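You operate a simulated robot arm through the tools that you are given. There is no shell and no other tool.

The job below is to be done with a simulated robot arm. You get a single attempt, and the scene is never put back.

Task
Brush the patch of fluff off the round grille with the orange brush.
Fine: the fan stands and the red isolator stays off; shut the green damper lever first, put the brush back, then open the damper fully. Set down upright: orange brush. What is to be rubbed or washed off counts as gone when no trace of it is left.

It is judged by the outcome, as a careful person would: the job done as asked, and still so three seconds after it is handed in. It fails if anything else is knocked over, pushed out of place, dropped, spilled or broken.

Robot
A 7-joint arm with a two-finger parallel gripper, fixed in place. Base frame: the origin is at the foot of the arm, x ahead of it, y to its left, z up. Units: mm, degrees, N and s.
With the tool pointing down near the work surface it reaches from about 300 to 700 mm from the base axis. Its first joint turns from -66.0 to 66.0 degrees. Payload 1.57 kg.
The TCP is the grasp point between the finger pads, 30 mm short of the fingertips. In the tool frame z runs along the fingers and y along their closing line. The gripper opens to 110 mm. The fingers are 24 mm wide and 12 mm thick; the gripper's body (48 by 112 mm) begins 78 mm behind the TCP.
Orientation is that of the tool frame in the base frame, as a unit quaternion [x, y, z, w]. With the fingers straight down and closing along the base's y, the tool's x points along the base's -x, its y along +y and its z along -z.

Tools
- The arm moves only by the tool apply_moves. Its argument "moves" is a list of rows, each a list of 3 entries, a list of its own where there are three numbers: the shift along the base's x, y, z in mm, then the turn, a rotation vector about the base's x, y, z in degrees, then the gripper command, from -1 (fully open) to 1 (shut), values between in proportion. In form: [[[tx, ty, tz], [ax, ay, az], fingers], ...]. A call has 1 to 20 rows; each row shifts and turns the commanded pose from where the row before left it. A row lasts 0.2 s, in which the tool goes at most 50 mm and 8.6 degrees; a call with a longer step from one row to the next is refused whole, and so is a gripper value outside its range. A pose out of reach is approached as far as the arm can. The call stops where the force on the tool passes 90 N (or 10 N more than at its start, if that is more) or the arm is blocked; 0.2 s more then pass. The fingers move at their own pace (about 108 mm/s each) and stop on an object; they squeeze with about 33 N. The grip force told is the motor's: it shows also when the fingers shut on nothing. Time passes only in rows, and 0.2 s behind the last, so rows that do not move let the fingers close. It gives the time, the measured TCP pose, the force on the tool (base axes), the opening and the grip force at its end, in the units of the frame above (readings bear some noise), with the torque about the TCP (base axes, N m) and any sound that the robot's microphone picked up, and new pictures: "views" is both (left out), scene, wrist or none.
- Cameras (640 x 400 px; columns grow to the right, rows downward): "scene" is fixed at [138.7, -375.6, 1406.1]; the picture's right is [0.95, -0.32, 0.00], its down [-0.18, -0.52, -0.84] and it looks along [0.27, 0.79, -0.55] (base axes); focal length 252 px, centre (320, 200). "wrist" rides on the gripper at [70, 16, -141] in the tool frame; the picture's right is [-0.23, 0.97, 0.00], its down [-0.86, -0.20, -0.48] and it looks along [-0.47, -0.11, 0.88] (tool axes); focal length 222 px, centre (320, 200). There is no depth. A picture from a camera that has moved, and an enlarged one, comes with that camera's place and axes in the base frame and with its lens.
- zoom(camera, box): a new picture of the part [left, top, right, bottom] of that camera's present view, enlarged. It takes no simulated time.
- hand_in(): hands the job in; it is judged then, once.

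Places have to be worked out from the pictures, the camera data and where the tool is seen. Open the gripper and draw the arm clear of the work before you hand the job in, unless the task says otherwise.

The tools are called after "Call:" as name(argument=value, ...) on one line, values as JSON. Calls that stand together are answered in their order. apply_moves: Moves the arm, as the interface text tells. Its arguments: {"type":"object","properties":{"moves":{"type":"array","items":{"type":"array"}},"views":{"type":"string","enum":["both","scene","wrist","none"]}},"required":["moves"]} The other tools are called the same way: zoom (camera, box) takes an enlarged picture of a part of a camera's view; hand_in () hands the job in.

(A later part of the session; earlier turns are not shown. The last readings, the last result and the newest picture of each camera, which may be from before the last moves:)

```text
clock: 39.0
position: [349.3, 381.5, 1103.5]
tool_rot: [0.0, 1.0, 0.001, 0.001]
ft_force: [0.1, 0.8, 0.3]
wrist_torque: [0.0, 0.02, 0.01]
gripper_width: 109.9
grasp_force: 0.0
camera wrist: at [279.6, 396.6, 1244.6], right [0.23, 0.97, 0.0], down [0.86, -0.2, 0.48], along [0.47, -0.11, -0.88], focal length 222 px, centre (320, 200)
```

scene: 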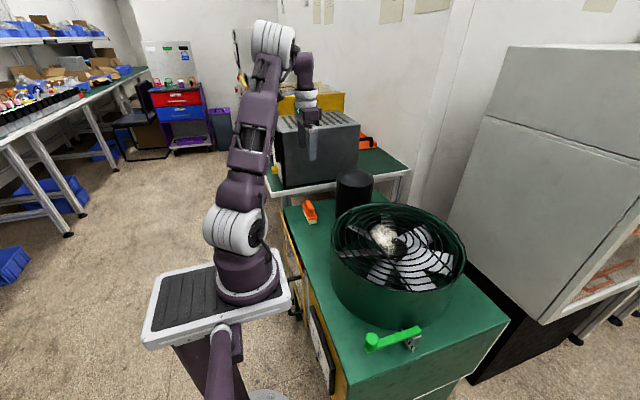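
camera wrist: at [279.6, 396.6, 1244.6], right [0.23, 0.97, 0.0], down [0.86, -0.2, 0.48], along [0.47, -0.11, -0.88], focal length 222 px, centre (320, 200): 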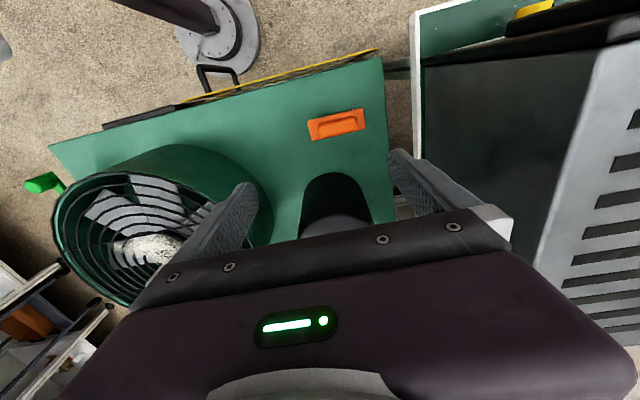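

Call:
zoom(camera="wrist", box=[290, 90, 390, 160])

Call:
zoom(camera="scene", box=[294, 194, 326, 230])

Call:
zoom(camera="scene", box=[330, 190, 470, 290])

Call:
zoom(camera="wrist", box=[40, 130, 270, 310])

```text
5.71 times, centred on (340, 125) of wrist
camera zoom: at [279.6, 396.6, 1244.6], right [0.23, 0.97, 0.0], down [0.86, -0.2, 0.48], along [0.47, -0.11, -0.88], focal length 1269 px, centre (206, 629)
```

zoom: 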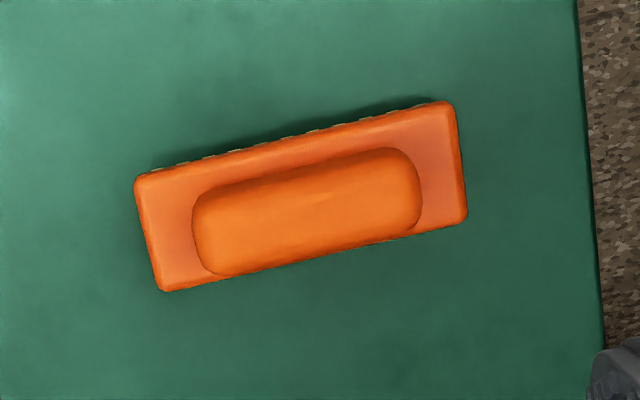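

```text
11.11 times, centred on (310, 212) of scene
camera zoom: at [138.7, -375.6, 1406.1], right [0.95, -0.32, 0.0], down [-0.18, -0.52, -0.84], along [0.27, 0.79, -0.55], focal length 2799 px, centre (431, 67)
```

zoom: 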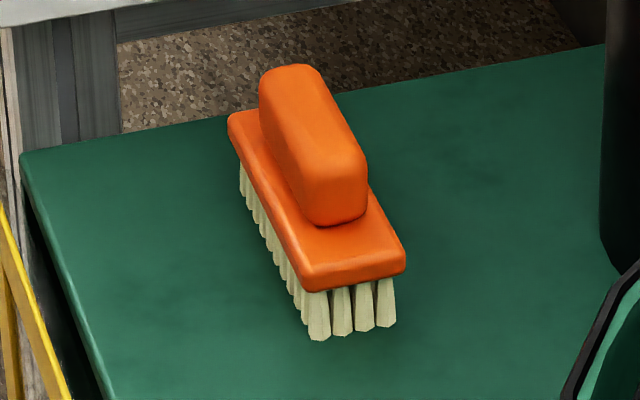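

```text
4.00 times, centred on (400, 240) of scene
camera zoom: at [138.7, -375.6, 1406.1], right [0.95, -0.32, 0.0], down [-0.18, -0.52, -0.84], along [0.27, 0.79, -0.55], focal length 1008 px, centre (0, 40)
```

zoom: 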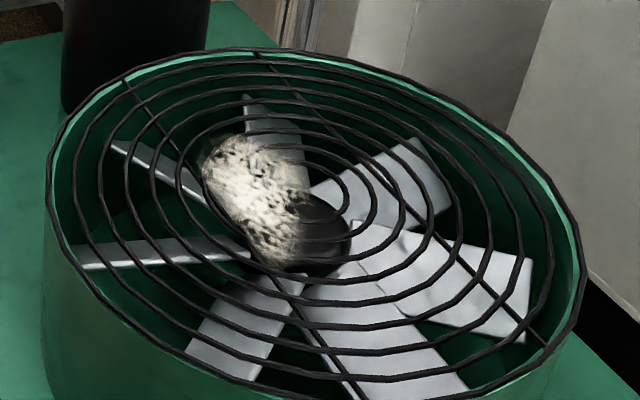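

```text
2.22 times, centred on (155, 220) of wrist
camera zoom: at [279.6, 396.6, 1244.6], right [0.23, 0.97, 0.0], down [0.86, -0.2, 0.48], along [0.47, -0.11, -0.88], focal length 494 px, centre (687, 156)
```

zoom: 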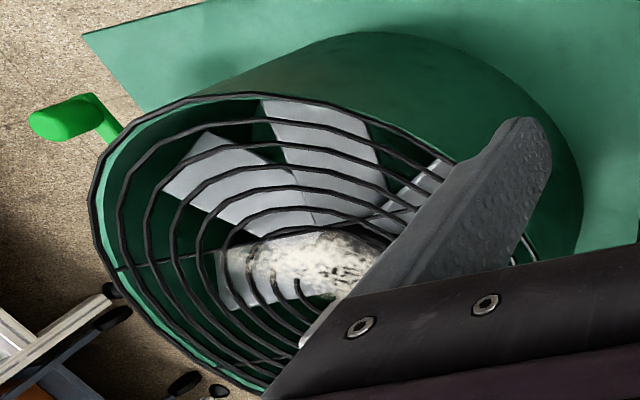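

The brush is axis-aligned: base about 100 mm along y and 37 mm along x, centred near (361,409), base top z≈817, table z≈787, with a handle about 71×22 mm on top. The fluff is at about (479,69,922). Before gripping, I'll get a clear top view of the grille with the tool turned 90°.

Call:
apply_moves(moves=[[[11, -29, 0], [0, 0, 8.18], -1], [[11, -29, 0], [0, 0, 8.18], -1], [[11, -29, 0], [0, 0, 8.18], -1], [[11, -29, 0], [0, 0, 8.18], -1], [[11, -29, 0], [0, 0, 8.18], -1], [[11, -29, 0], [0, 0, 8.18], -1], [[11, -29, 0], [0, 0, 8.18], -1], [[11, -29, 0], [0, 0, 8.18], -1], [[11, -29, 0], [0, 0, 8.18], -1], [[11, -29, 0], [0, 0, 8.18], -1], [[11, -29, 0], [0, 0, 8.2], -1], [[0, 0, 0], [0, 0, 0], -1]], views="both")

Call:
zoom(camera="wrist", box=[240, 40, 400, 200])

```text
clock: 41.6
position: [470.4, 58.6, 1104.8]
tool_rot: [0.708, -0.706, 0.0, 0.0]
ft_force: [0.0, -0.7, -0.8]
wrist_torque: [-0.01, 0.02, -0.04]
gripper_width: 109.9
grasp_force: 0.0
camera wrist: at [453.9, -12.5, 1245.9], right [-0.97, 0.22, 0.0], down [0.2, 0.86, 0.48], along [0.11, 0.47, -0.88], focal length 222 px, centre (320, 200)
```

scene: 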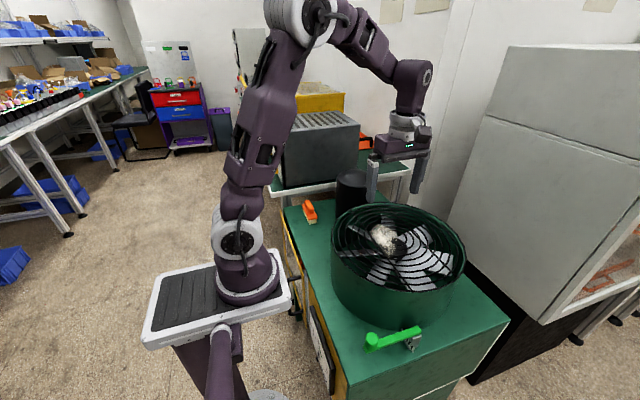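
wrist: 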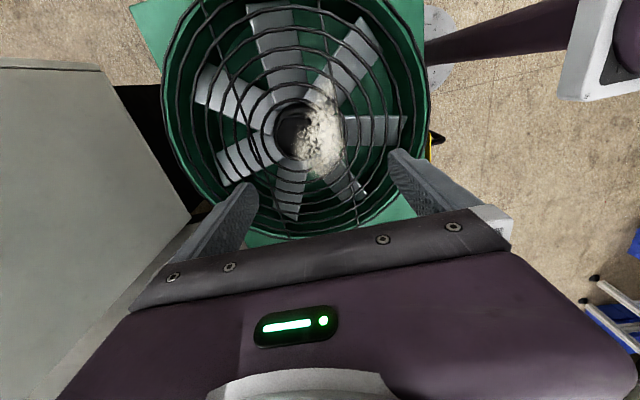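

```text
2.50 times, centred on (320, 120) of wrist
camera zoom: at [453.9, -12.5, 1245.9], right [-0.97, 0.22, 0.0], down [0.2, 0.86, 0.48], along [0.11, 0.47, -0.88], focal length 555 px, centre (320, 400)
```

zoom: 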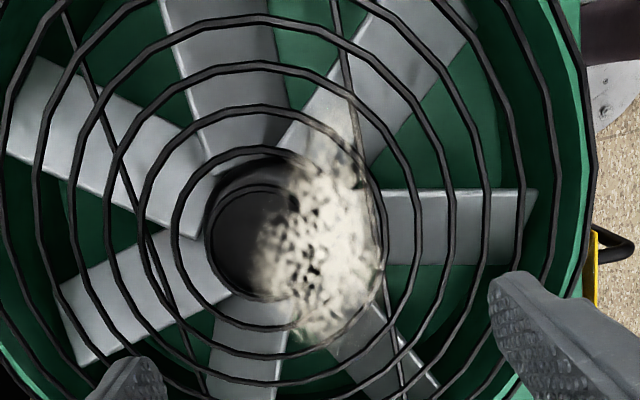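

The grille centre comes out at about (502,55), radius about 186, and the fluff spans roughly x 435–509, y 4–122 at z≈922. Now back to the brush, keeping this 90° yaw so the fingers close across the handle (along x).

Call:
apply_moves(moves=[[[-13.6, 43.8, 0], [0, 0, 0], -1], [[-13.6, 43.8, 0], [0, 0, 0], -1], [[-13.6, 43.8, 0], [0, 0, 0], -1], [[-13.6, 43.8, 0], [0, 0, 0], -1], [[-13.6, 43.8, 0], [0, 0, 0], -1], [[-13.6, 43.8, 0], [0, 0, 0], -1], [[-13.6, 43.8, 0], [0, 0, 0], -1], [[-13.6, 43.8, 0], [0, 0, 0], -1], [[0, 0, -45], [0, 0, 0], -0.1], [[0, 0, -45], [0, 0, 0], -0.1], [[0, 0, -45], [0, 0, 0], -0.1], [[0, 0, 0], [0, 0, 0], -0.1]], views="both")

Call:
zoom(camera="wrist", box=[240, 100, 400, 220])

```text
clock: 44.2
position: [362.7, 411.1, 969.8]
tool_rot: [0.708, -0.706, 0.0, 0.001]
ft_force: [0.9, 0.1, 0.0]
wrist_torque: [0.0, 0.01, 0.0]
gripper_width: 60.5
grasp_force: 0.1
camera wrist: at [345.8, 339.9, 1110.9], right [-0.97, 0.23, 0.0], down [0.2, 0.86, 0.48], along [0.11, 0.47, -0.88], focal length 222 px, centre (320, 200)
```

scene: 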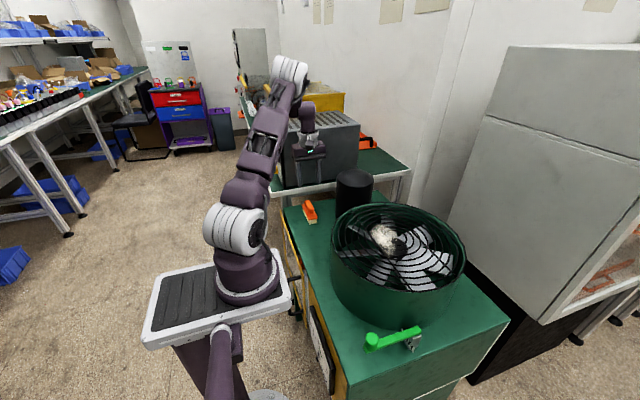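
wrist: 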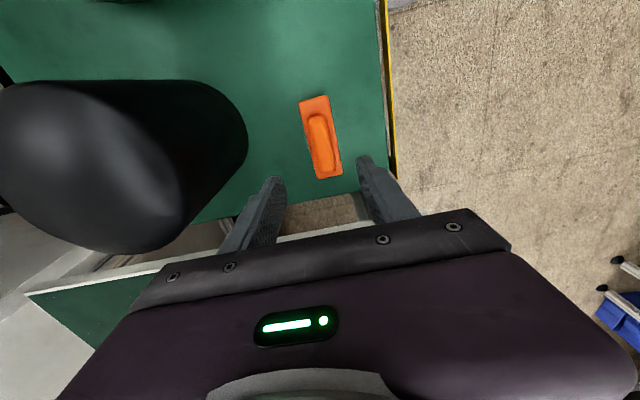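

```text
3.33 times, centred on (320, 160) of wrist
camera zoom: at [345.8, 339.9, 1110.9], right [-0.97, 0.23, 0.0], down [0.2, 0.86, 0.48], along [0.11, 0.47, -0.88], focal length 740 px, centre (320, 333)
```

zoom: 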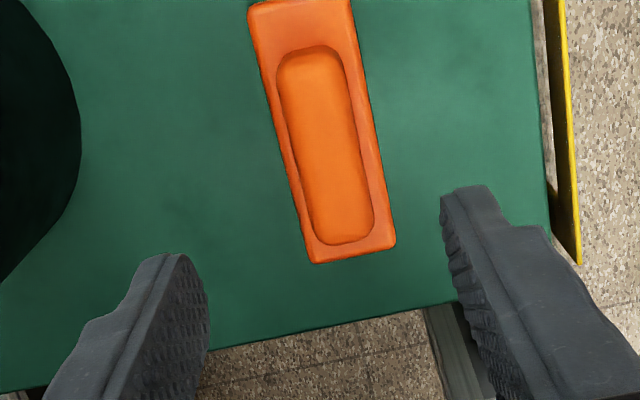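

The handle centre is at about (360,409.5), about 24 mm wide, and the black cylinder leaves roughly 40 mm clearance to the gripper. I'll descend around the handle to just above the base plate.

Call:
apply_moves(moves=[[[-2.5, -1.5, -38], [0, 0, 0], -0.1], [[0, 0, -38], [0, 0, 0], -0.1], [[0, 0, -28], [0, 0, 0], -0.1], [[0, 0, -10], [0, 0, 0], -0.1], [[0, 0, 0], [0, 0, 0], -0.1]], views="both")

Call:
zoom(camera="wrist", box=[240, 120, 400, 240])

Call:
zoom(camera="scene", box=[290, 180, 338, 230])

```text
clock: 45.4
position: [358.7, 408.6, 857.7]
tool_rot: [0.708, -0.706, -0.001, 0.0]
ft_force: [-0.6, -0.6, 1.0]
wrist_torque: [-0.03, 0.02, -0.01]
gripper_width: 60.4
grasp_force: 0.0
camera wrist: at [342.6, 338.4, 998.1], right [-0.97, 0.23, 0.0], down [0.2, 0.86, 0.48], along [0.11, 0.47, -0.88], focal length 222 px, centre (320, 200)
```

scene: 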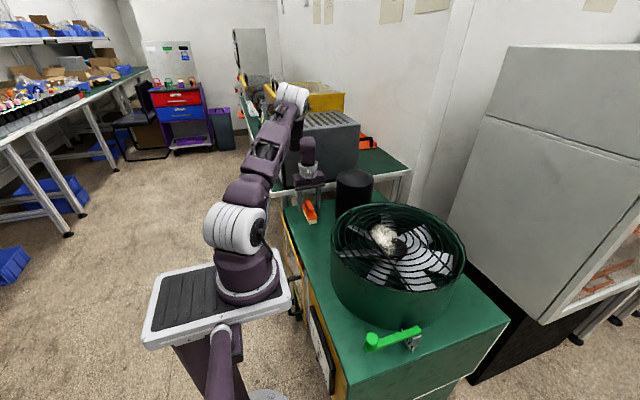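
wrist: 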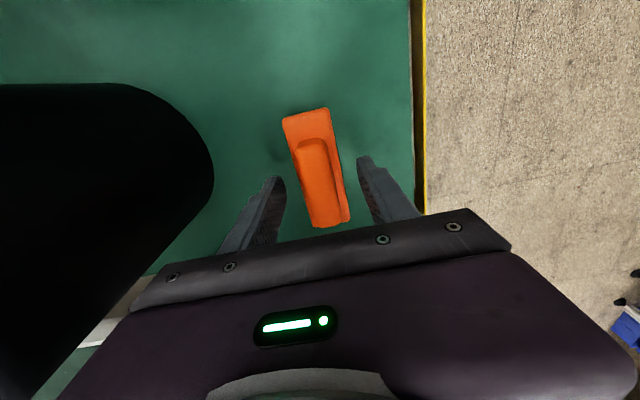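

```text
3.33 times, centred on (320, 180) of wrist
camera zoom: at [342.6, 338.4, 998.1], right [-0.97, 0.23, 0.0], down [0.2, 0.86, 0.48], along [0.11, 0.47, -0.88], focal length 740 px, centre (320, 267)
```

zoom: 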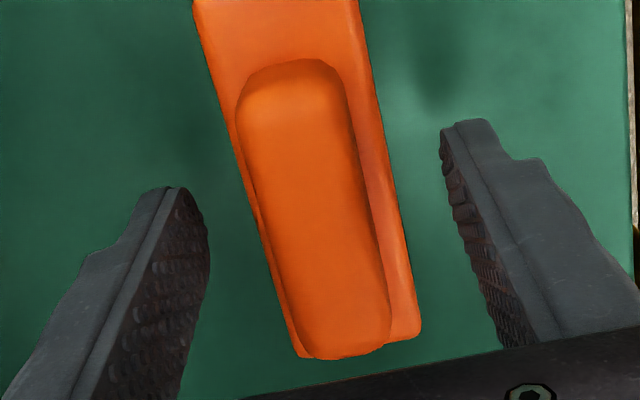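

```text
8.00 times, centred on (314, 205) of scene
camera zoom: at [138.7, -375.6, 1406.1], right [0.95, -0.32, 0.0], down [-0.18, -0.52, -0.84], along [0.27, 0.79, -0.55], focal length 2015 px, centre (368, 160)
```

zoom: 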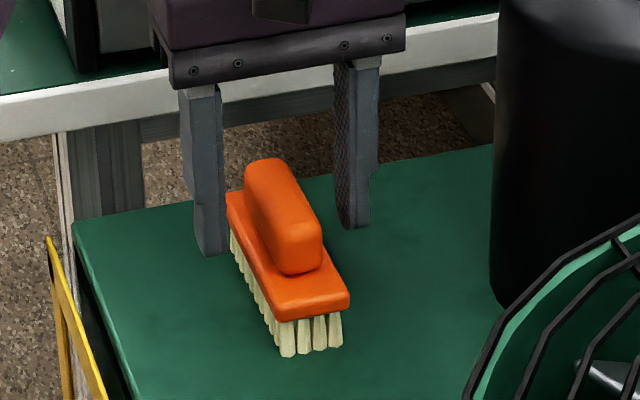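

Fingers straddle the handle. I'll narrow them to about 34 mm and ease down until the tips just touch the base plate.

Call:
apply_moves(moves=[[[1.3, 1, 0], [0, 0, 0], 0.36], [[0, 0, -4], [0, 0, 0], 0.38], [[0, 0, -3], [0, 0, 0], 0.38]], views="none")

Call:
apply_moves(moves=[[[0, 0, -2], [0, 0, 0], 0.38]], views="none")

Call:
apply_moves(moves=[[[0, 0, -1.5], [0, 0, 0], 0.38]], views="wrist")

Call:
zoom(camera="scene", box=[290, 180, 338, 230])

```text
clock: 46.2
position: [360.1, 410.6, 853.4]
tool_rot: [0.708, -0.706, 0.0, -0.001]
ft_force: [-10.3, -15.0, 58.7]
wrist_torque: [-0.53, 0.61, -0.04]
gripper_width: 34.0
grasp_force: 0.0
```

```text
clock: 46.6
position: [361.7, 412.4, 853.7]
tool_rot: [0.708, -0.706, 0.0, -0.004]
ft_force: [-0.7, -2.2, 20.0]
wrist_torque: [-0.18, 0.18, -0.01]
gripper_width: 34.2
grasp_force: 0.0
stopped in row 1: the force on the tool passed its limit at 94 N (the readings are from after the stop); the commanded pose is now the measured one
```

```text
clock: 47.0
position: [361.3, 412.1, 854.2]
tool_rot: [0.708, -0.706, 0.0, -0.005]
ft_force: [-5.2, -8.5, 56.5]
wrist_torque: [-0.47, 0.47, 0.01]
gripper_width: 34.1
grasp_force: 0.2
camera wrist: at [343.7, 340.6, 994.1], right [-0.97, 0.23, 0.0], down [0.2, 0.85, 0.49], along [0.11, 0.47, -0.87], focal length 222 px, centre (320, 200)
```

wrist: 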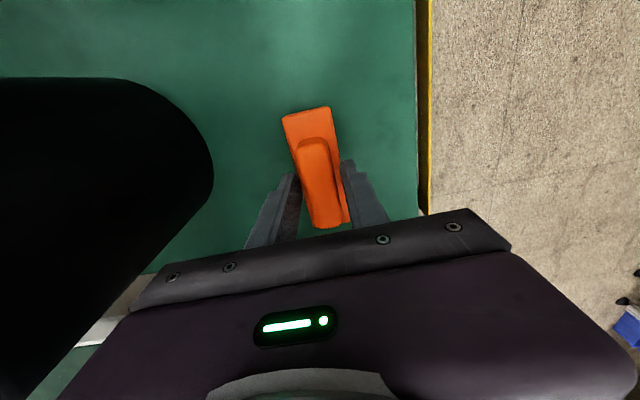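

```text
8.00 times, centred on (314, 205) of scene
camera zoom: at [137.9, -376.5, 1405.9], right [0.95, -0.32, 0.0], down [-0.18, -0.52, -0.84], along [0.27, 0.79, -0.55], focal length 2015 px, centre (368, 160)
```

zoom: 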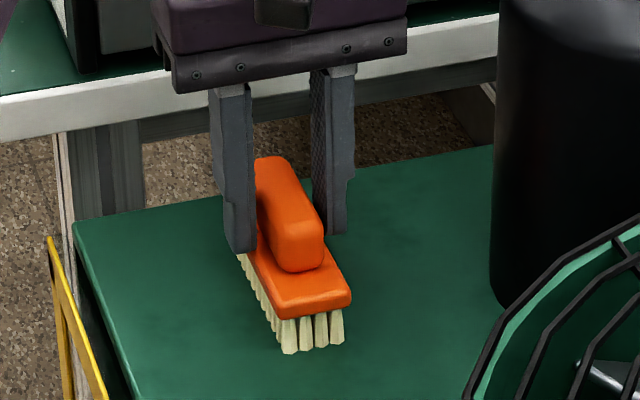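

The tips met the base plate earlier than estimated (TCP about 853) and pressed hard. I'll back off 3 mm at once and centre before closing.

Call:
apply_moves(moves=[[[-0.8, -1.5, 3], [0, 0, 0], 0.38], [[0, 0, 0], [0, 0, 0], 0.38]], views="both")

Call:
zoom(camera="wrist", box=[240, 120, 400, 240])

Call:
zoom(camera="scene", box=[290, 180, 338, 230])

```text
clock: 47.6
position: [360.2, 409.8, 852.5]
tool_rot: [0.708, -0.706, 0.0, -0.002]
ft_force: [4.0, 6.5, 18.7]
wrist_torque: [0.12, -0.05, -0.04]
gripper_width: 33.8
grasp_force: 0.1
camera wrist: at [343.3, 339.3, 994.6], right [-0.97, 0.23, 0.0], down [0.2, 0.85, 0.48], along [0.11, 0.47, -0.88], focal length 222 px, centre (320, 200)
```

scene: 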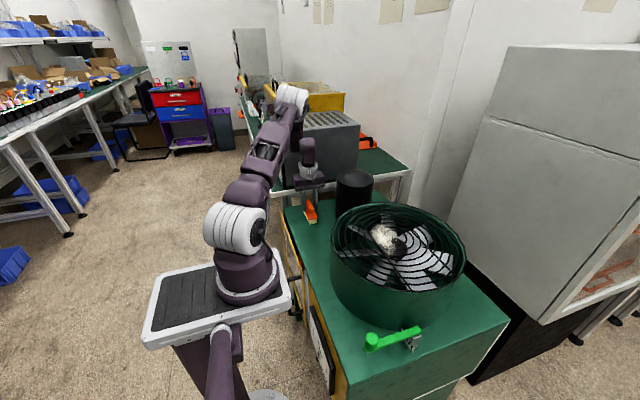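
wrist: 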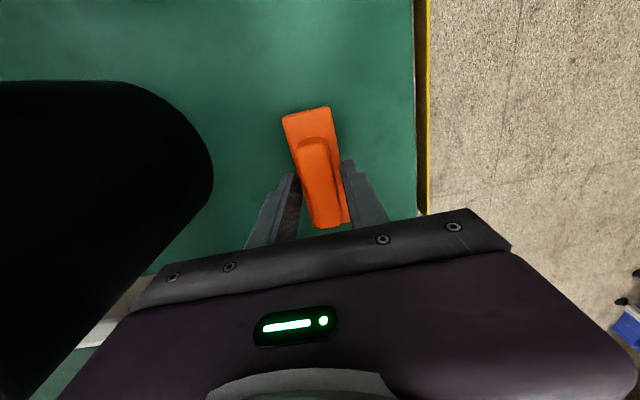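

```text
3.33 times, centred on (320, 180) of wrist
camera zoom: at [343.3, 339.3, 994.6], right [-0.97, 0.23, 0.0], down [0.2, 0.85, 0.48], along [0.11, 0.47, -0.88], focal length 740 px, centre (320, 267)
```

zoom: 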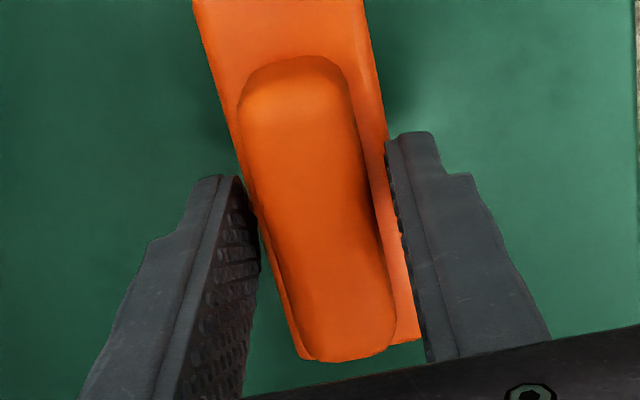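

```text
8.00 times, centred on (314, 205) of scene
camera zoom: at [138.5, -375.7, 1406.1], right [0.95, -0.32, 0.0], down [-0.18, -0.52, -0.84], along [0.27, 0.79, -0.55], focal length 2015 px, centre (368, 160)
```

zoom: 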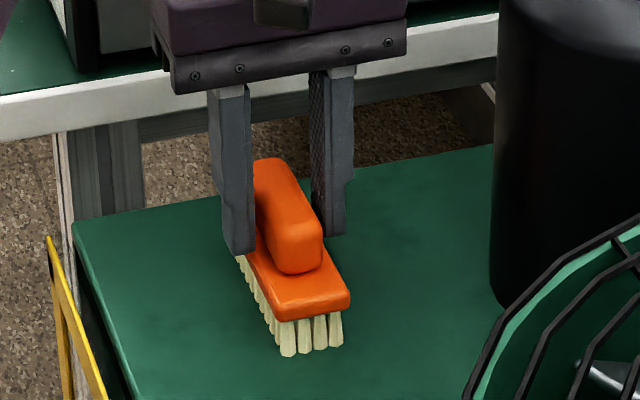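

Call:
apply_moves(moves=[[[0, 0, 1.3], [0, 0, 0], 0.38], [[0, 0, 0], [0, 0, 0], 0.7], [[0, 0, 0], [0, 0, 0], 1], [[0, 0, 0], [0, 0, 0], 1], [[0, 0, 0], [0, 0, 0], 1]], views="both")

Call:
zoom(camera="scene", box=[290, 180, 338, 230])

```text
clock: 48.8
position: [361.0, 410.6, 854.8]
tool_rot: [0.708, -0.706, 0.0, -0.002]
ft_force: [-0.5, -0.9, -0.3]
wrist_torque: [0.0, -0.03, -0.01]
gripper_width: 23.0
grasp_force: 32.9
camera wrist: at [343.2, 339.4, 996.0], right [-0.97, 0.23, 0.0], down [0.2, 0.85, 0.48], along [0.11, 0.47, -0.88], focal length 222 px, centre (320, 200)
```

scene: 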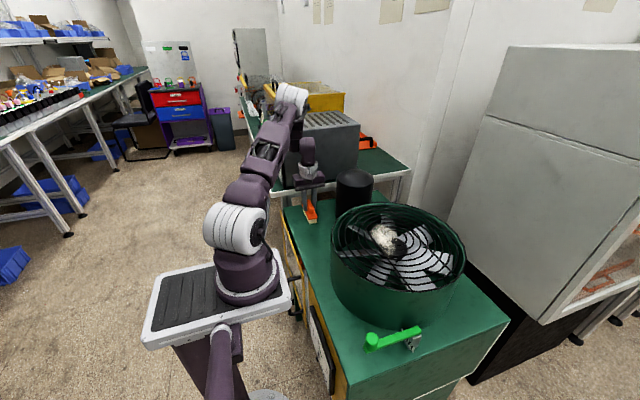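
wrist: 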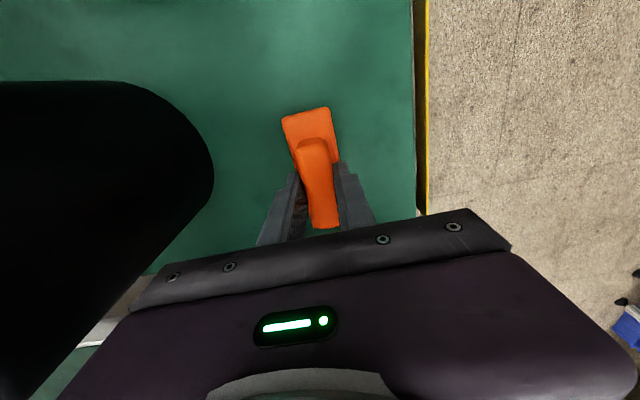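

```text
8.00 times, centred on (314, 205) of scene
camera zoom: at [138.7, -375.6, 1406.1], right [0.95, -0.32, 0.0], down [-0.18, -0.52, -0.84], along [0.27, 0.79, -0.55], focal length 2015 px, centre (368, 160)
```

zoom: 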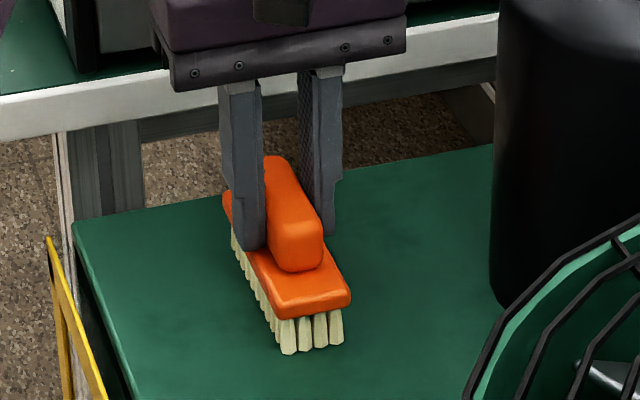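

The brush is gripped (23 mm, 33 N); the grasp pose was (361,410.6,854.8) with bristles on the table. Lifting straight up.

Call:
apply_moves(moves=[[[0, 0, 8], [0, 0, 0], 1], [[0, 0, 15], [0, 0, 0], 1], [[0, 0, 30], [0, 0, 0], 1], [[0, 0, 40], [0, 0, 0], 1], [[0, 0, 40], [0, 0, 0], 1], [[0, 0, 40], [0, 0, 0], 1], [[0, 0, 40], [0, 0, 0], 1], [[0, 0, 0], [0, 0, 0], 1]], views="both")

Call:
zoom(camera="wrist", box=[240, 100, 400, 240])

Call:
zoom(camera="scene", box=[280, 120, 360, 200])

```text
clock: 50.6
position: [361.8, 408.7, 1069.2]
tool_rot: [0.708, -0.706, 0.001, -0.003]
ft_force: [0.5, -0.5, -0.4]
wrist_torque: [-0.03, -0.03, 0.0]
gripper_width: 23.1
grasp_force: 33.4
camera wrist: at [343.4, 338.3, 1210.9], right [-0.97, 0.23, 0.0], down [0.2, 0.85, 0.48], along [0.11, 0.47, -0.88], focal length 222 px, centre (320, 200)
```

scene: 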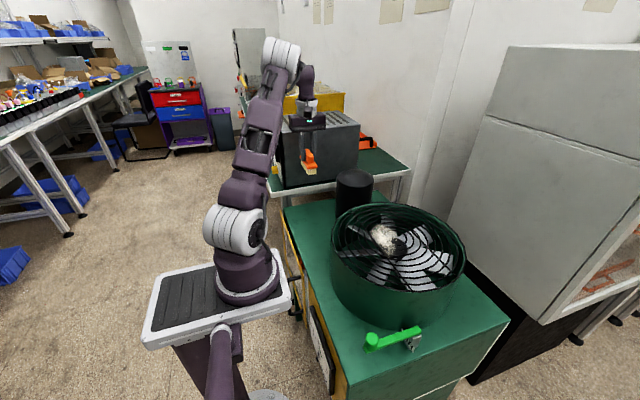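
wrist: 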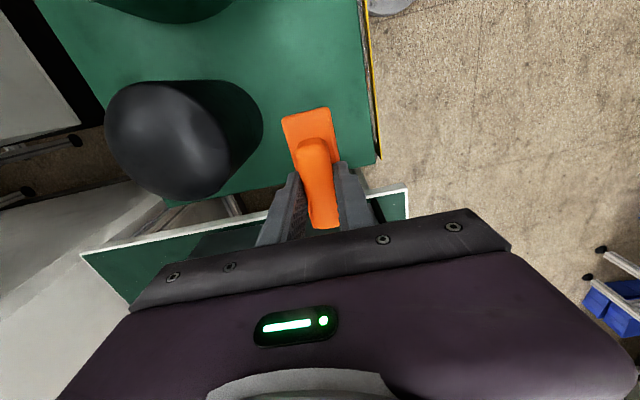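

```text
2.86 times, centred on (320, 170) of wrist
camera zoom: at [343.4, 338.3, 1210.9], right [-0.97, 0.23, 0.0], down [0.2, 0.85, 0.48], along [0.11, 0.47, -0.88], focal length 635 px, centre (320, 286)
```

zoom: 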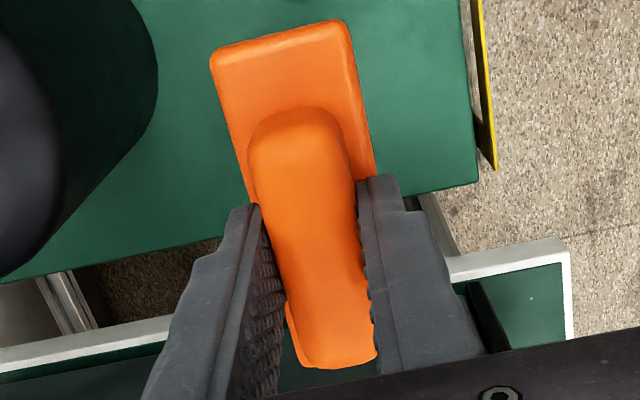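

```text
5.00 times, centred on (320, 160) of scene
camera zoom: at [138.7, -375.6, 1406.1], right [0.95, -0.32, 0.0], down [-0.18, -0.52, -0.84], along [0.27, 0.79, -0.55], focal length 1259 px, centre (320, 400)
```

zoom: 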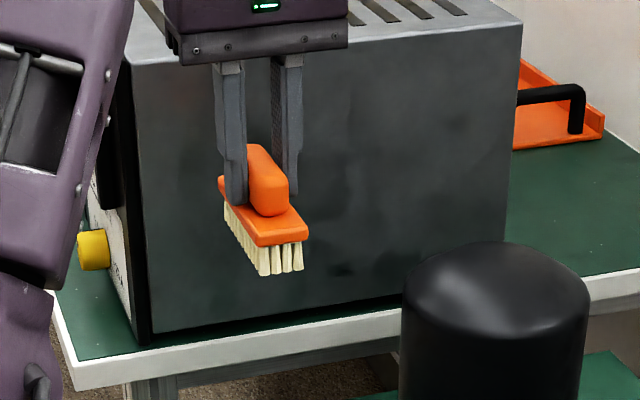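

The brush hangs upright in the grip. Carrying it at z≈1069 (bristles about 1001, above everything) to over the fluff.

Call:
apply_moves(moves=[[[5, -45, 5], [0, 0, 0], 1], [[5, -45, 5], [0, 0, 0], 1], [[10, -45, 0], [0, 0, 0], 1], [[15, -45, 0], [0, 0, 0], 1], [[18, -43, 0], [0, 0, 0], 1], [[18, -43, 0], [0, 0, 0], 1], [[18, -40, 0], [0, 0, 0], 1], [[17, -38, 0], [0, 0, 0], 1], [[0, 0, 0], [0, 0, 0], 1]], views="both")

Call:
zoom(camera="wrist", box=[200, 20, 440, 240])

Call:
zoom(camera="scene", box=[320, 130, 480, 290])

```text
clock: 52.6
position: [465.8, 63.7, 1078.5]
tool_rot: [0.707, -0.707, 0.0, -0.002]
ft_force: [0.5, 0.0, -0.1]
wrist_torque: [-0.01, -0.01, 0.02]
gripper_width: 23.4
grasp_force: 32.8
camera wrist: at [448.5, -7.1, 1220.0], right [-0.97, 0.23, 0.0], down [0.2, 0.85, 0.48], along [0.11, 0.47, -0.88], focal length 222 px, centre (320, 200)
```

scene: 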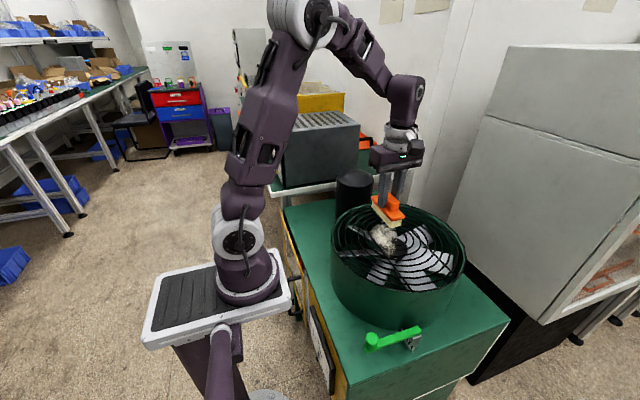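
wrist: 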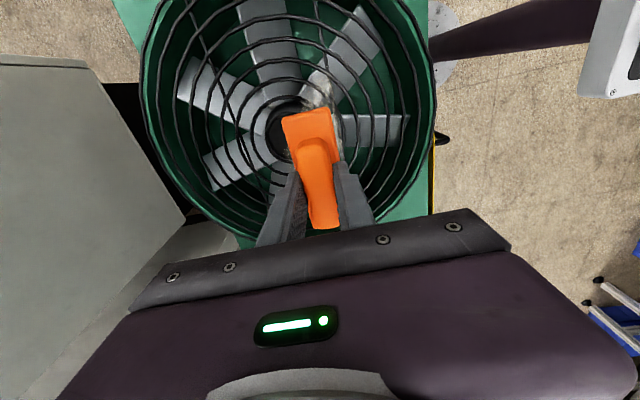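

```text
1.82 times, centred on (320, 130) of wrist
camera zoom: at [448.5, -7.1, 1220.0], right [-0.97, 0.23, 0.0], down [0.2, 0.85, 0.48], along [0.11, 0.47, -0.88], focal length 404 px, centre (320, 327)
```

zoom: 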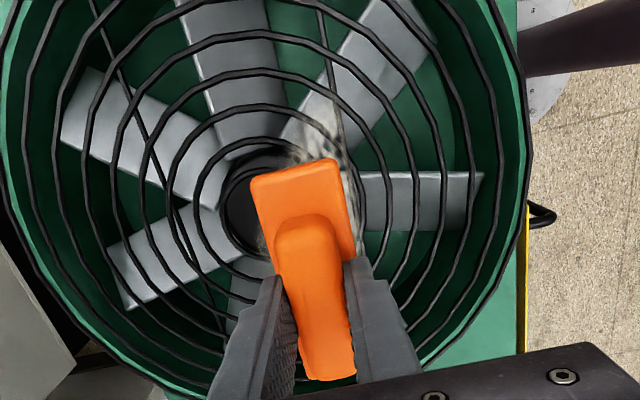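

```text
2.50 times, centred on (400, 210) of scene
camera zoom: at [138.7, -375.6, 1406.1], right [0.95, -0.32, 0.0], down [-0.18, -0.52, -0.84], along [0.27, 0.79, -0.55], focal length 630 px, centre (120, 175)
```

zoom: 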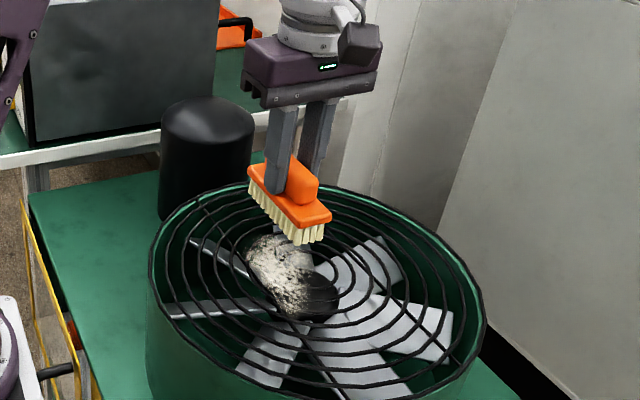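

Over the fluff; descending towards the grille, with contact expected near TCP z≈990.

Call:
apply_moves(moves=[[[2, 0, -30], [0, 0, 0], 1], [[2, 0, -28], [0, 0, 0], 1], [[0, 0, -14], [0, 0, 0], 1], [[0, 0, 0], [0, 0, 0], 1]], views="both")

Call:
zoom(camera="scene", box=[340, 180, 460, 280])

```text
clock: 53.6
position: [470.9, 67.9, 1009.3]
tool_rot: [0.708, -0.707, 0.003, -0.005]
ft_force: [-12.4, -1.0, 79.0]
wrist_torque: [-0.3, 1.08, -0.06]
gripper_width: 23.6
grasp_force: 33.3
camera wrist: at [452.8, -5.1, 1150.3], right [-0.97, 0.23, -0.01], down [0.19, 0.85, 0.48], along [0.12, 0.47, -0.88], focal length 222 px, centre (320, 200)
```

scene: 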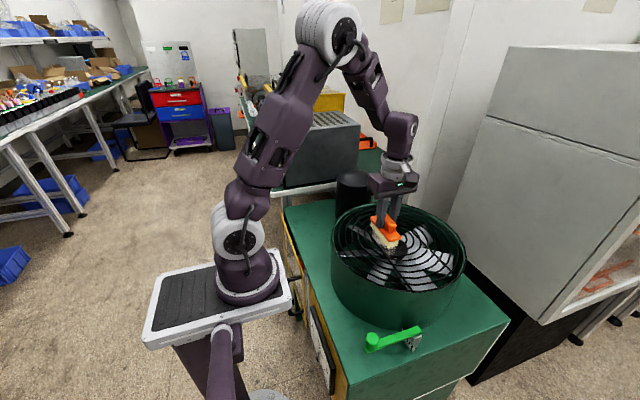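
wrist: 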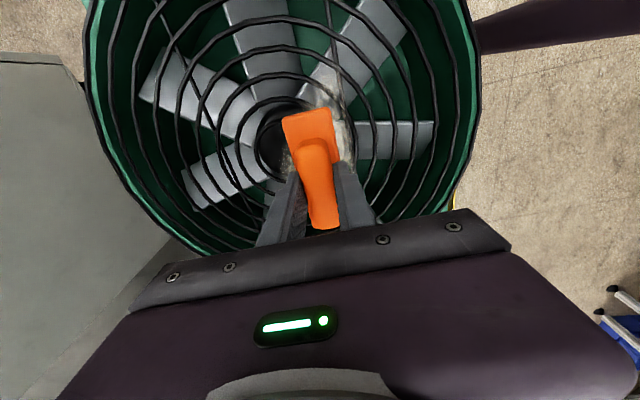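

```text
4.00 times, centred on (400, 230) of scene
camera zoom: at [137.2, -375.8, 1406.2], right [0.95, -0.32, 0.0], down [-0.17, -0.52, -0.84], along [0.27, 0.79, -0.55], focal length 1008 px, centre (0, 80)
```

zoom: 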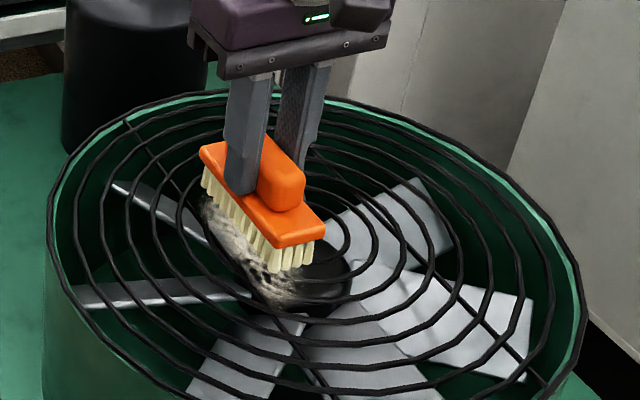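

Contact came sooner (TCP about 1010) and the load is 79 N, which is too hard. I'll back off right away.

Call:
apply_moves(moves=[[[0, 0, 3], [0, 0, 0], 1]], views="none")

```text
clock: 54.0
position: [470.2, 66.3, 1008.3]
tool_rot: [0.708, -0.706, 0.001, -0.004]
ft_force: [2.4, -3.7, 37.9]
wrist_torque: [-0.38, -0.01, 0.21]
gripper_width: 23.2
grasp_force: 32.7
```

Call:
apply_moves(moves=[[[0, 0, 2], [0, 0, 0], 1]], views="both")

Call:
zoom(camera="wrist", box=[220, 60, 420, 240])

Call:
zoom(camera="scene", box=[360, 200, 420, 270])

```text
clock: 54.4
position: [469.3, 64.4, 1010.7]
tool_rot: [-0.707, 0.707, 0.002, 0.0]
ft_force: [0.2, 0.2, -0.4]
wrist_torque: [-0.02, 0.04, -0.02]
gripper_width: 23.1
grasp_force: 32.8
camera wrist: at [452.9, -4.7, 1151.0], right [-0.97, 0.23, 0.0], down [0.2, 0.85, 0.48], along [0.11, 0.47, -0.88], focal length 222 px, centre (320, 200)
```

scene: 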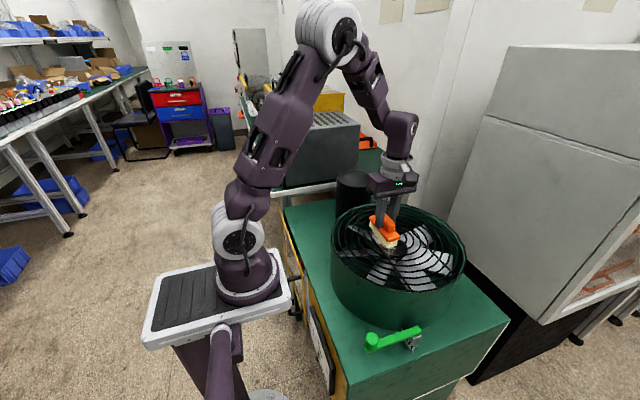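
wrist: 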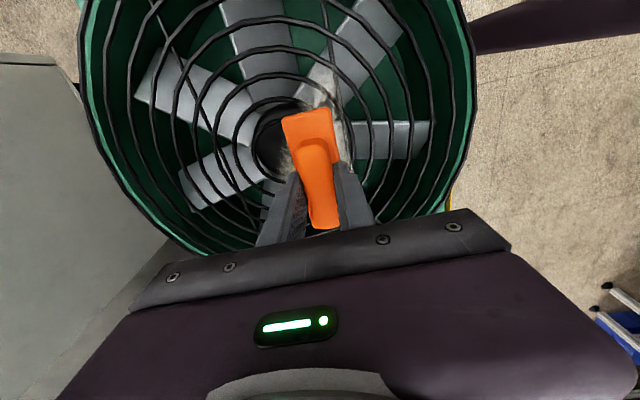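

```text
2.22 times, centred on (320, 150) of wrist
camera zoom: at [452.9, -4.7, 1151.0], right [-0.97, 0.23, 0.0], down [0.2, 0.85, 0.48], along [0.11, 0.47, -0.88], focal length 494 px, centre (320, 311)
```

zoom: 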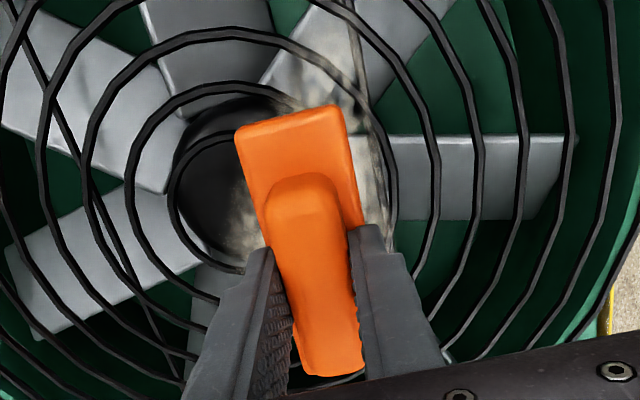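

```text
5.71 times, centred on (390, 235) of scene
camera zoom: at [138.7, -375.6, 1406.1], right [0.95, -0.32, 0.0], down [-0.18, -0.52, -0.84], along [0.27, 0.79, -0.55], focal length 1439 px, centre (-80, 0)
```

zoom: 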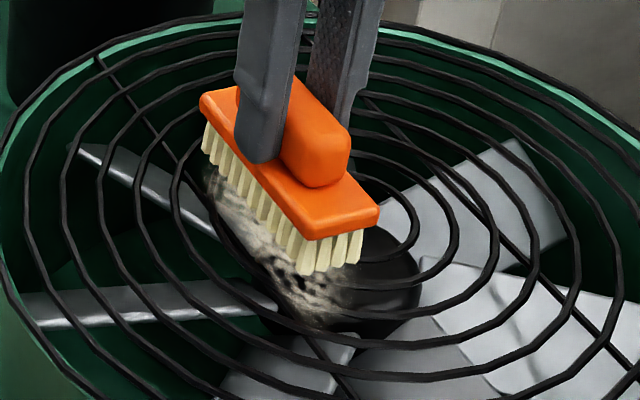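

I'm now just clear of contact at 0 N, so the grille plane is near z≈943 and contact starts just below this height. I'll lower in half-millimetre steps to a light brushing pressure.

Call:
apply_moves(moves=[[[0, 0, -0.6], [0, 0, 0], 1]], views="none")

Call:
apply_moves(moves=[[[0, 0, -0.5], [0, 0, 0], 1]], views="none")

```text
clock: 54.8
position: [470.4, 66.7, 1012.1]
tool_rot: [0.708, -0.706, -0.001, -0.002]
ft_force: [0.2, -0.2, -0.6]
wrist_torque: [-0.01, 0.04, 0.02]
gripper_width: 23.2
grasp_force: 33.1
```

```text
clock: 55.2
position: [470.6, 64.7, 1010.1]
tool_rot: [0.707, -0.707, 0.0, -0.002]
ft_force: [0.3, 0.7, -0.6]
wrist_torque: [0.03, 0.0, 0.02]
gripper_width: 23.0
grasp_force: 33.3
```

Call:
apply_moves(moves=[[[0, 0, -0.6], [0, 0, 0], 1]], views="none")

Call:
apply_moves(moves=[[[0, 0, -0.5], [0, 0, 0], 1]], views="none")

```text
clock: 55.6
position: [470.4, 65.6, 1010.0]
tool_rot: [0.708, -0.707, 0.001, -0.003]
ft_force: [-0.3, -0.2, -0.2]
wrist_torque: [-0.01, -0.02, 0.03]
gripper_width: 23.0
grasp_force: 32.9
```

```text
clock: 56.0
position: [470.1, 66.0, 1011.1]
tool_rot: [0.708, -0.706, 0.0, -0.002]
ft_force: [-1.1, -0.4, 13.7]
wrist_torque: [-0.08, 0.3, -0.01]
gripper_width: 23.1
grasp_force: 32.8
```

13.7 N contact. Starting with a short test stroke in -x to see how drag behaves.

Call:
apply_moves(moves=[[[-6, 0, 0], [0, 0, 0], 1], [[-8, 0, 0], [0, 0, 0], 1], [[-8, 0, 0], [0, 0, 0], 1]], views="both")

Call:
zoom(camera="scene", box=[350, 200, 430, 270])

Call:
zoom(camera="wrist", box=[220, 60, 420, 240])

```text
clock: 56.8
position: [450.4, 65.5, 1010.0]
tool_rot: [0.707, -0.707, 0.003, -0.004]
ft_force: [13.1, -1.1, 37.7]
wrist_torque: [-0.37, -0.23, 0.11]
gripper_width: 23.2
grasp_force: 33.0
camera wrist: at [432.1, -4.8, 1150.5], right [-0.97, 0.23, -0.01], down [0.19, 0.85, 0.48], along [0.12, 0.47, -0.87], focal length 222 px, centre (320, 200)
```

scene: 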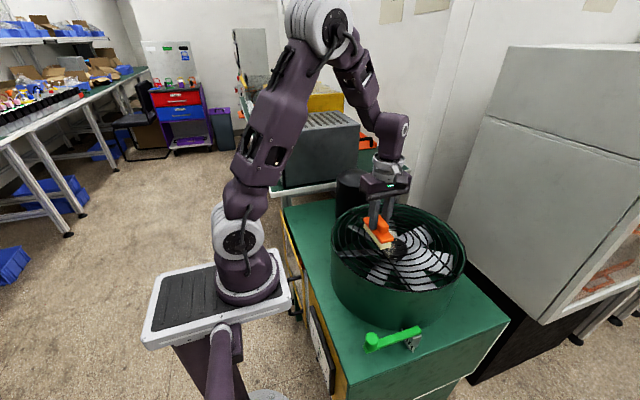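
wrist: 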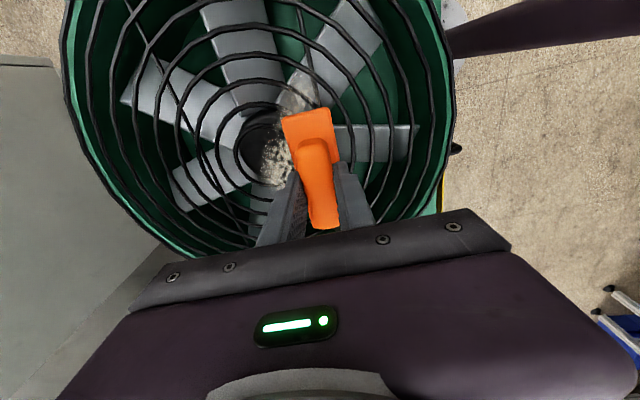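

```text
5.71 times, centred on (390, 235) of scene
camera zoom: at [138.5, -375.7, 1406.1], right [0.95, -0.32, 0.0], down [-0.18, -0.52, -0.84], along [0.27, 0.79, -0.55], focal length 1439 px, centre (-80, 0)
```

zoom: 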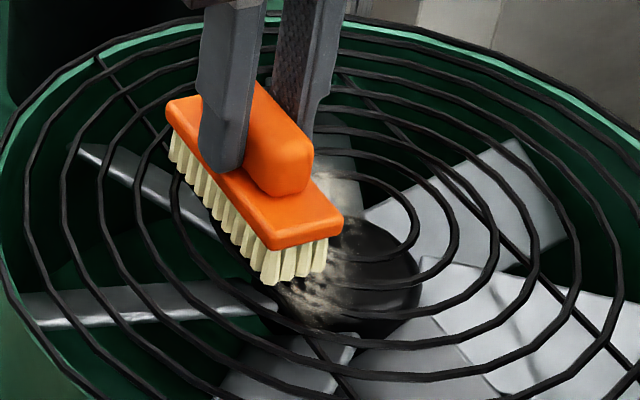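

```text
2.22 times, centred on (320, 150) of wrist
camera zoom: at [432.1, -4.8, 1150.5], right [-0.97, 0.23, -0.01], down [0.19, 0.85, 0.48], along [0.12, 0.47, -0.87], focal length 494 px, centre (320, 311)
```

zoom: 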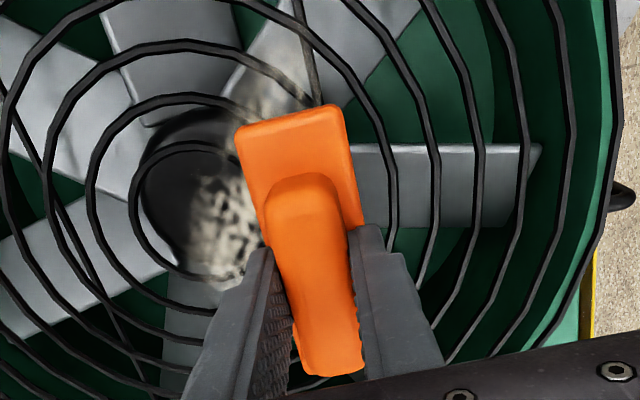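

The fluff thins where the bristles passed. Force grew to 38 N, so I'll ease up a millimetre and continue the stroke back across.

Call:
apply_moves(moves=[[[-4, 0, 1], [0, 0, 0], 1], [[-8, -4, 0], [0, 0, 0], 1]], views="none")

Call:
apply_moves(moves=[[[8, -6, 0], [0, 0, 0], 1], [[10, -5, 0], [0, 0, 0], 1], [[10, 0, 0], [0, 0, 0], 1]], views="none")

Call:
apply_moves(moves=[[[10, 0, 0], [0, 0, 0], 1], [[10, 0, 0], [0, 0, 0], 1]], views="wrist")

```text
clock: 57.4
position: [436.5, 62.6, 1011.4]
tool_rot: [0.708, -0.707, 0.001, -0.002]
ft_force: [8.2, 5.2, 27.9]
wrist_torque: [0.02, -0.24, 0.01]
gripper_width: 23.0
grasp_force: 32.6
```

```text
clock: 58.2
position: [463.2, 51.1, 1010.5]
tool_rot: [-0.707, 0.707, 0.001, 0.001]
ft_force: [-12.0, -0.4, 31.7]
wrist_torque: [0.22, 0.63, 0.06]
gripper_width: 23.0
grasp_force: 33.4
```

```text
clock: 58.8
position: [483.6, 50.1, 1010.5]
tool_rot: [0.708, -0.706, 0.0, -0.001]
ft_force: [-6.9, -0.1, 17.1]
wrist_torque: [-0.17, 0.41, -0.07]
gripper_width: 23.1
grasp_force: 33.2
camera wrist: at [467.1, -20.7, 1150.7], right [-0.97, 0.23, 0.0], down [0.2, 0.85, 0.48], along [0.11, 0.47, -0.88], focal length 222 px, centre (320, 200)
```

wrist: 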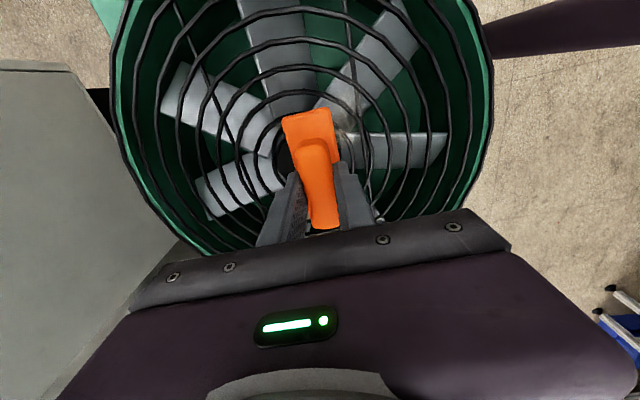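

The fluff is coming off with forces of 17–32 N. I'll continue with full-width strokes: out to x≈515, shift y, and back.

Call:
apply_moves(moves=[[[10, 0, 0], [0, 0, 0], 1], [[10, 0, 0], [0, 0, 0], 1], [[10, 0, 0], [0, 0, 0], 1], [[0, 10, 0], [0, 0, 0], 1], [[0, 12, 0], [0, 0, 0], 1]], views="none")

Call:
apply_moves(moves=[[[-10, 0, 0], [0, 0, 0], 1], [[-10, 0, 0], [0, 0, 0], 1], [[-10, 0, 0], [0, 0, 0], 1], [[-10, 0, 0], [0, 0, 0], 1]], views="wrist")

```text
clock: 60.0
position: [515.1, 72.0, 1010.2]
tool_rot: [0.708, -0.706, -0.001, -0.003]
ft_force: [0.8, -0.3, -0.8]
wrist_torque: [0.01, 0.02, 0.01]
gripper_width: 23.1
grasp_force: 32.7
```

```text
clock: 61.0
position: [474.8, 73.8, 1009.5]
tool_rot: [0.707, -0.707, 0.0, -0.002]
ft_force: [0.7, 0.7, -1.2]
wrist_torque: [-0.02, 0.01, -0.04]
gripper_width: 22.9
grasp_force: 33.4
camera wrist: at [457.2, 2.1, 1151.0], right [-0.97, 0.23, 0.0], down [0.2, 0.85, 0.48], along [0.11, 0.47, -0.88], focal length 222 px, centre (320, 200)
```

wrist: 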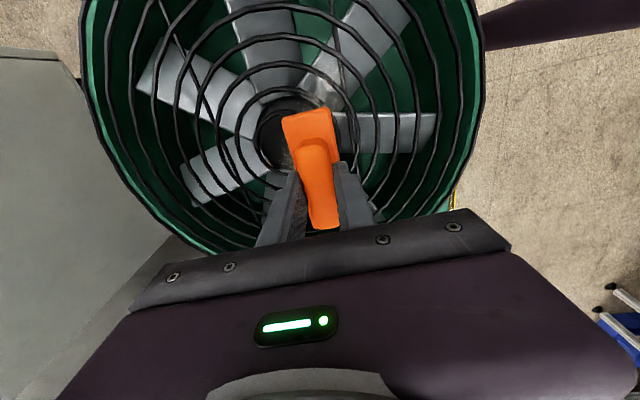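

At y≈73 the bristles run clear. I'll lower slightly here to regain light contact.

Call:
apply_moves(moves=[[[0, 0, -0.8], [0, 0, 0], 1]], views="none")

Call:
apply_moves(moves=[[[-5, 0, -0.4], [0, 0, 0], 1]], views="none")

```text
clock: 61.4
position: [475.0, 73.1, 1010.2]
tool_rot: [0.708, -0.707, 0.0, -0.003]
ft_force: [-4.0, 0.0, 11.9]
wrist_torque: [-0.07, 0.47, -0.01]
gripper_width: 23.2
grasp_force: 33.2
```

```text
clock: 61.8
position: [470.5, 73.9, 1009.6]
tool_rot: [0.707, -0.707, 0.002, -0.003]
ft_force: [7.2, 0.3, 20.1]
wrist_torque: [-0.27, -0.12, 0.09]
gripper_width: 23.1
grasp_force: 33.0
```

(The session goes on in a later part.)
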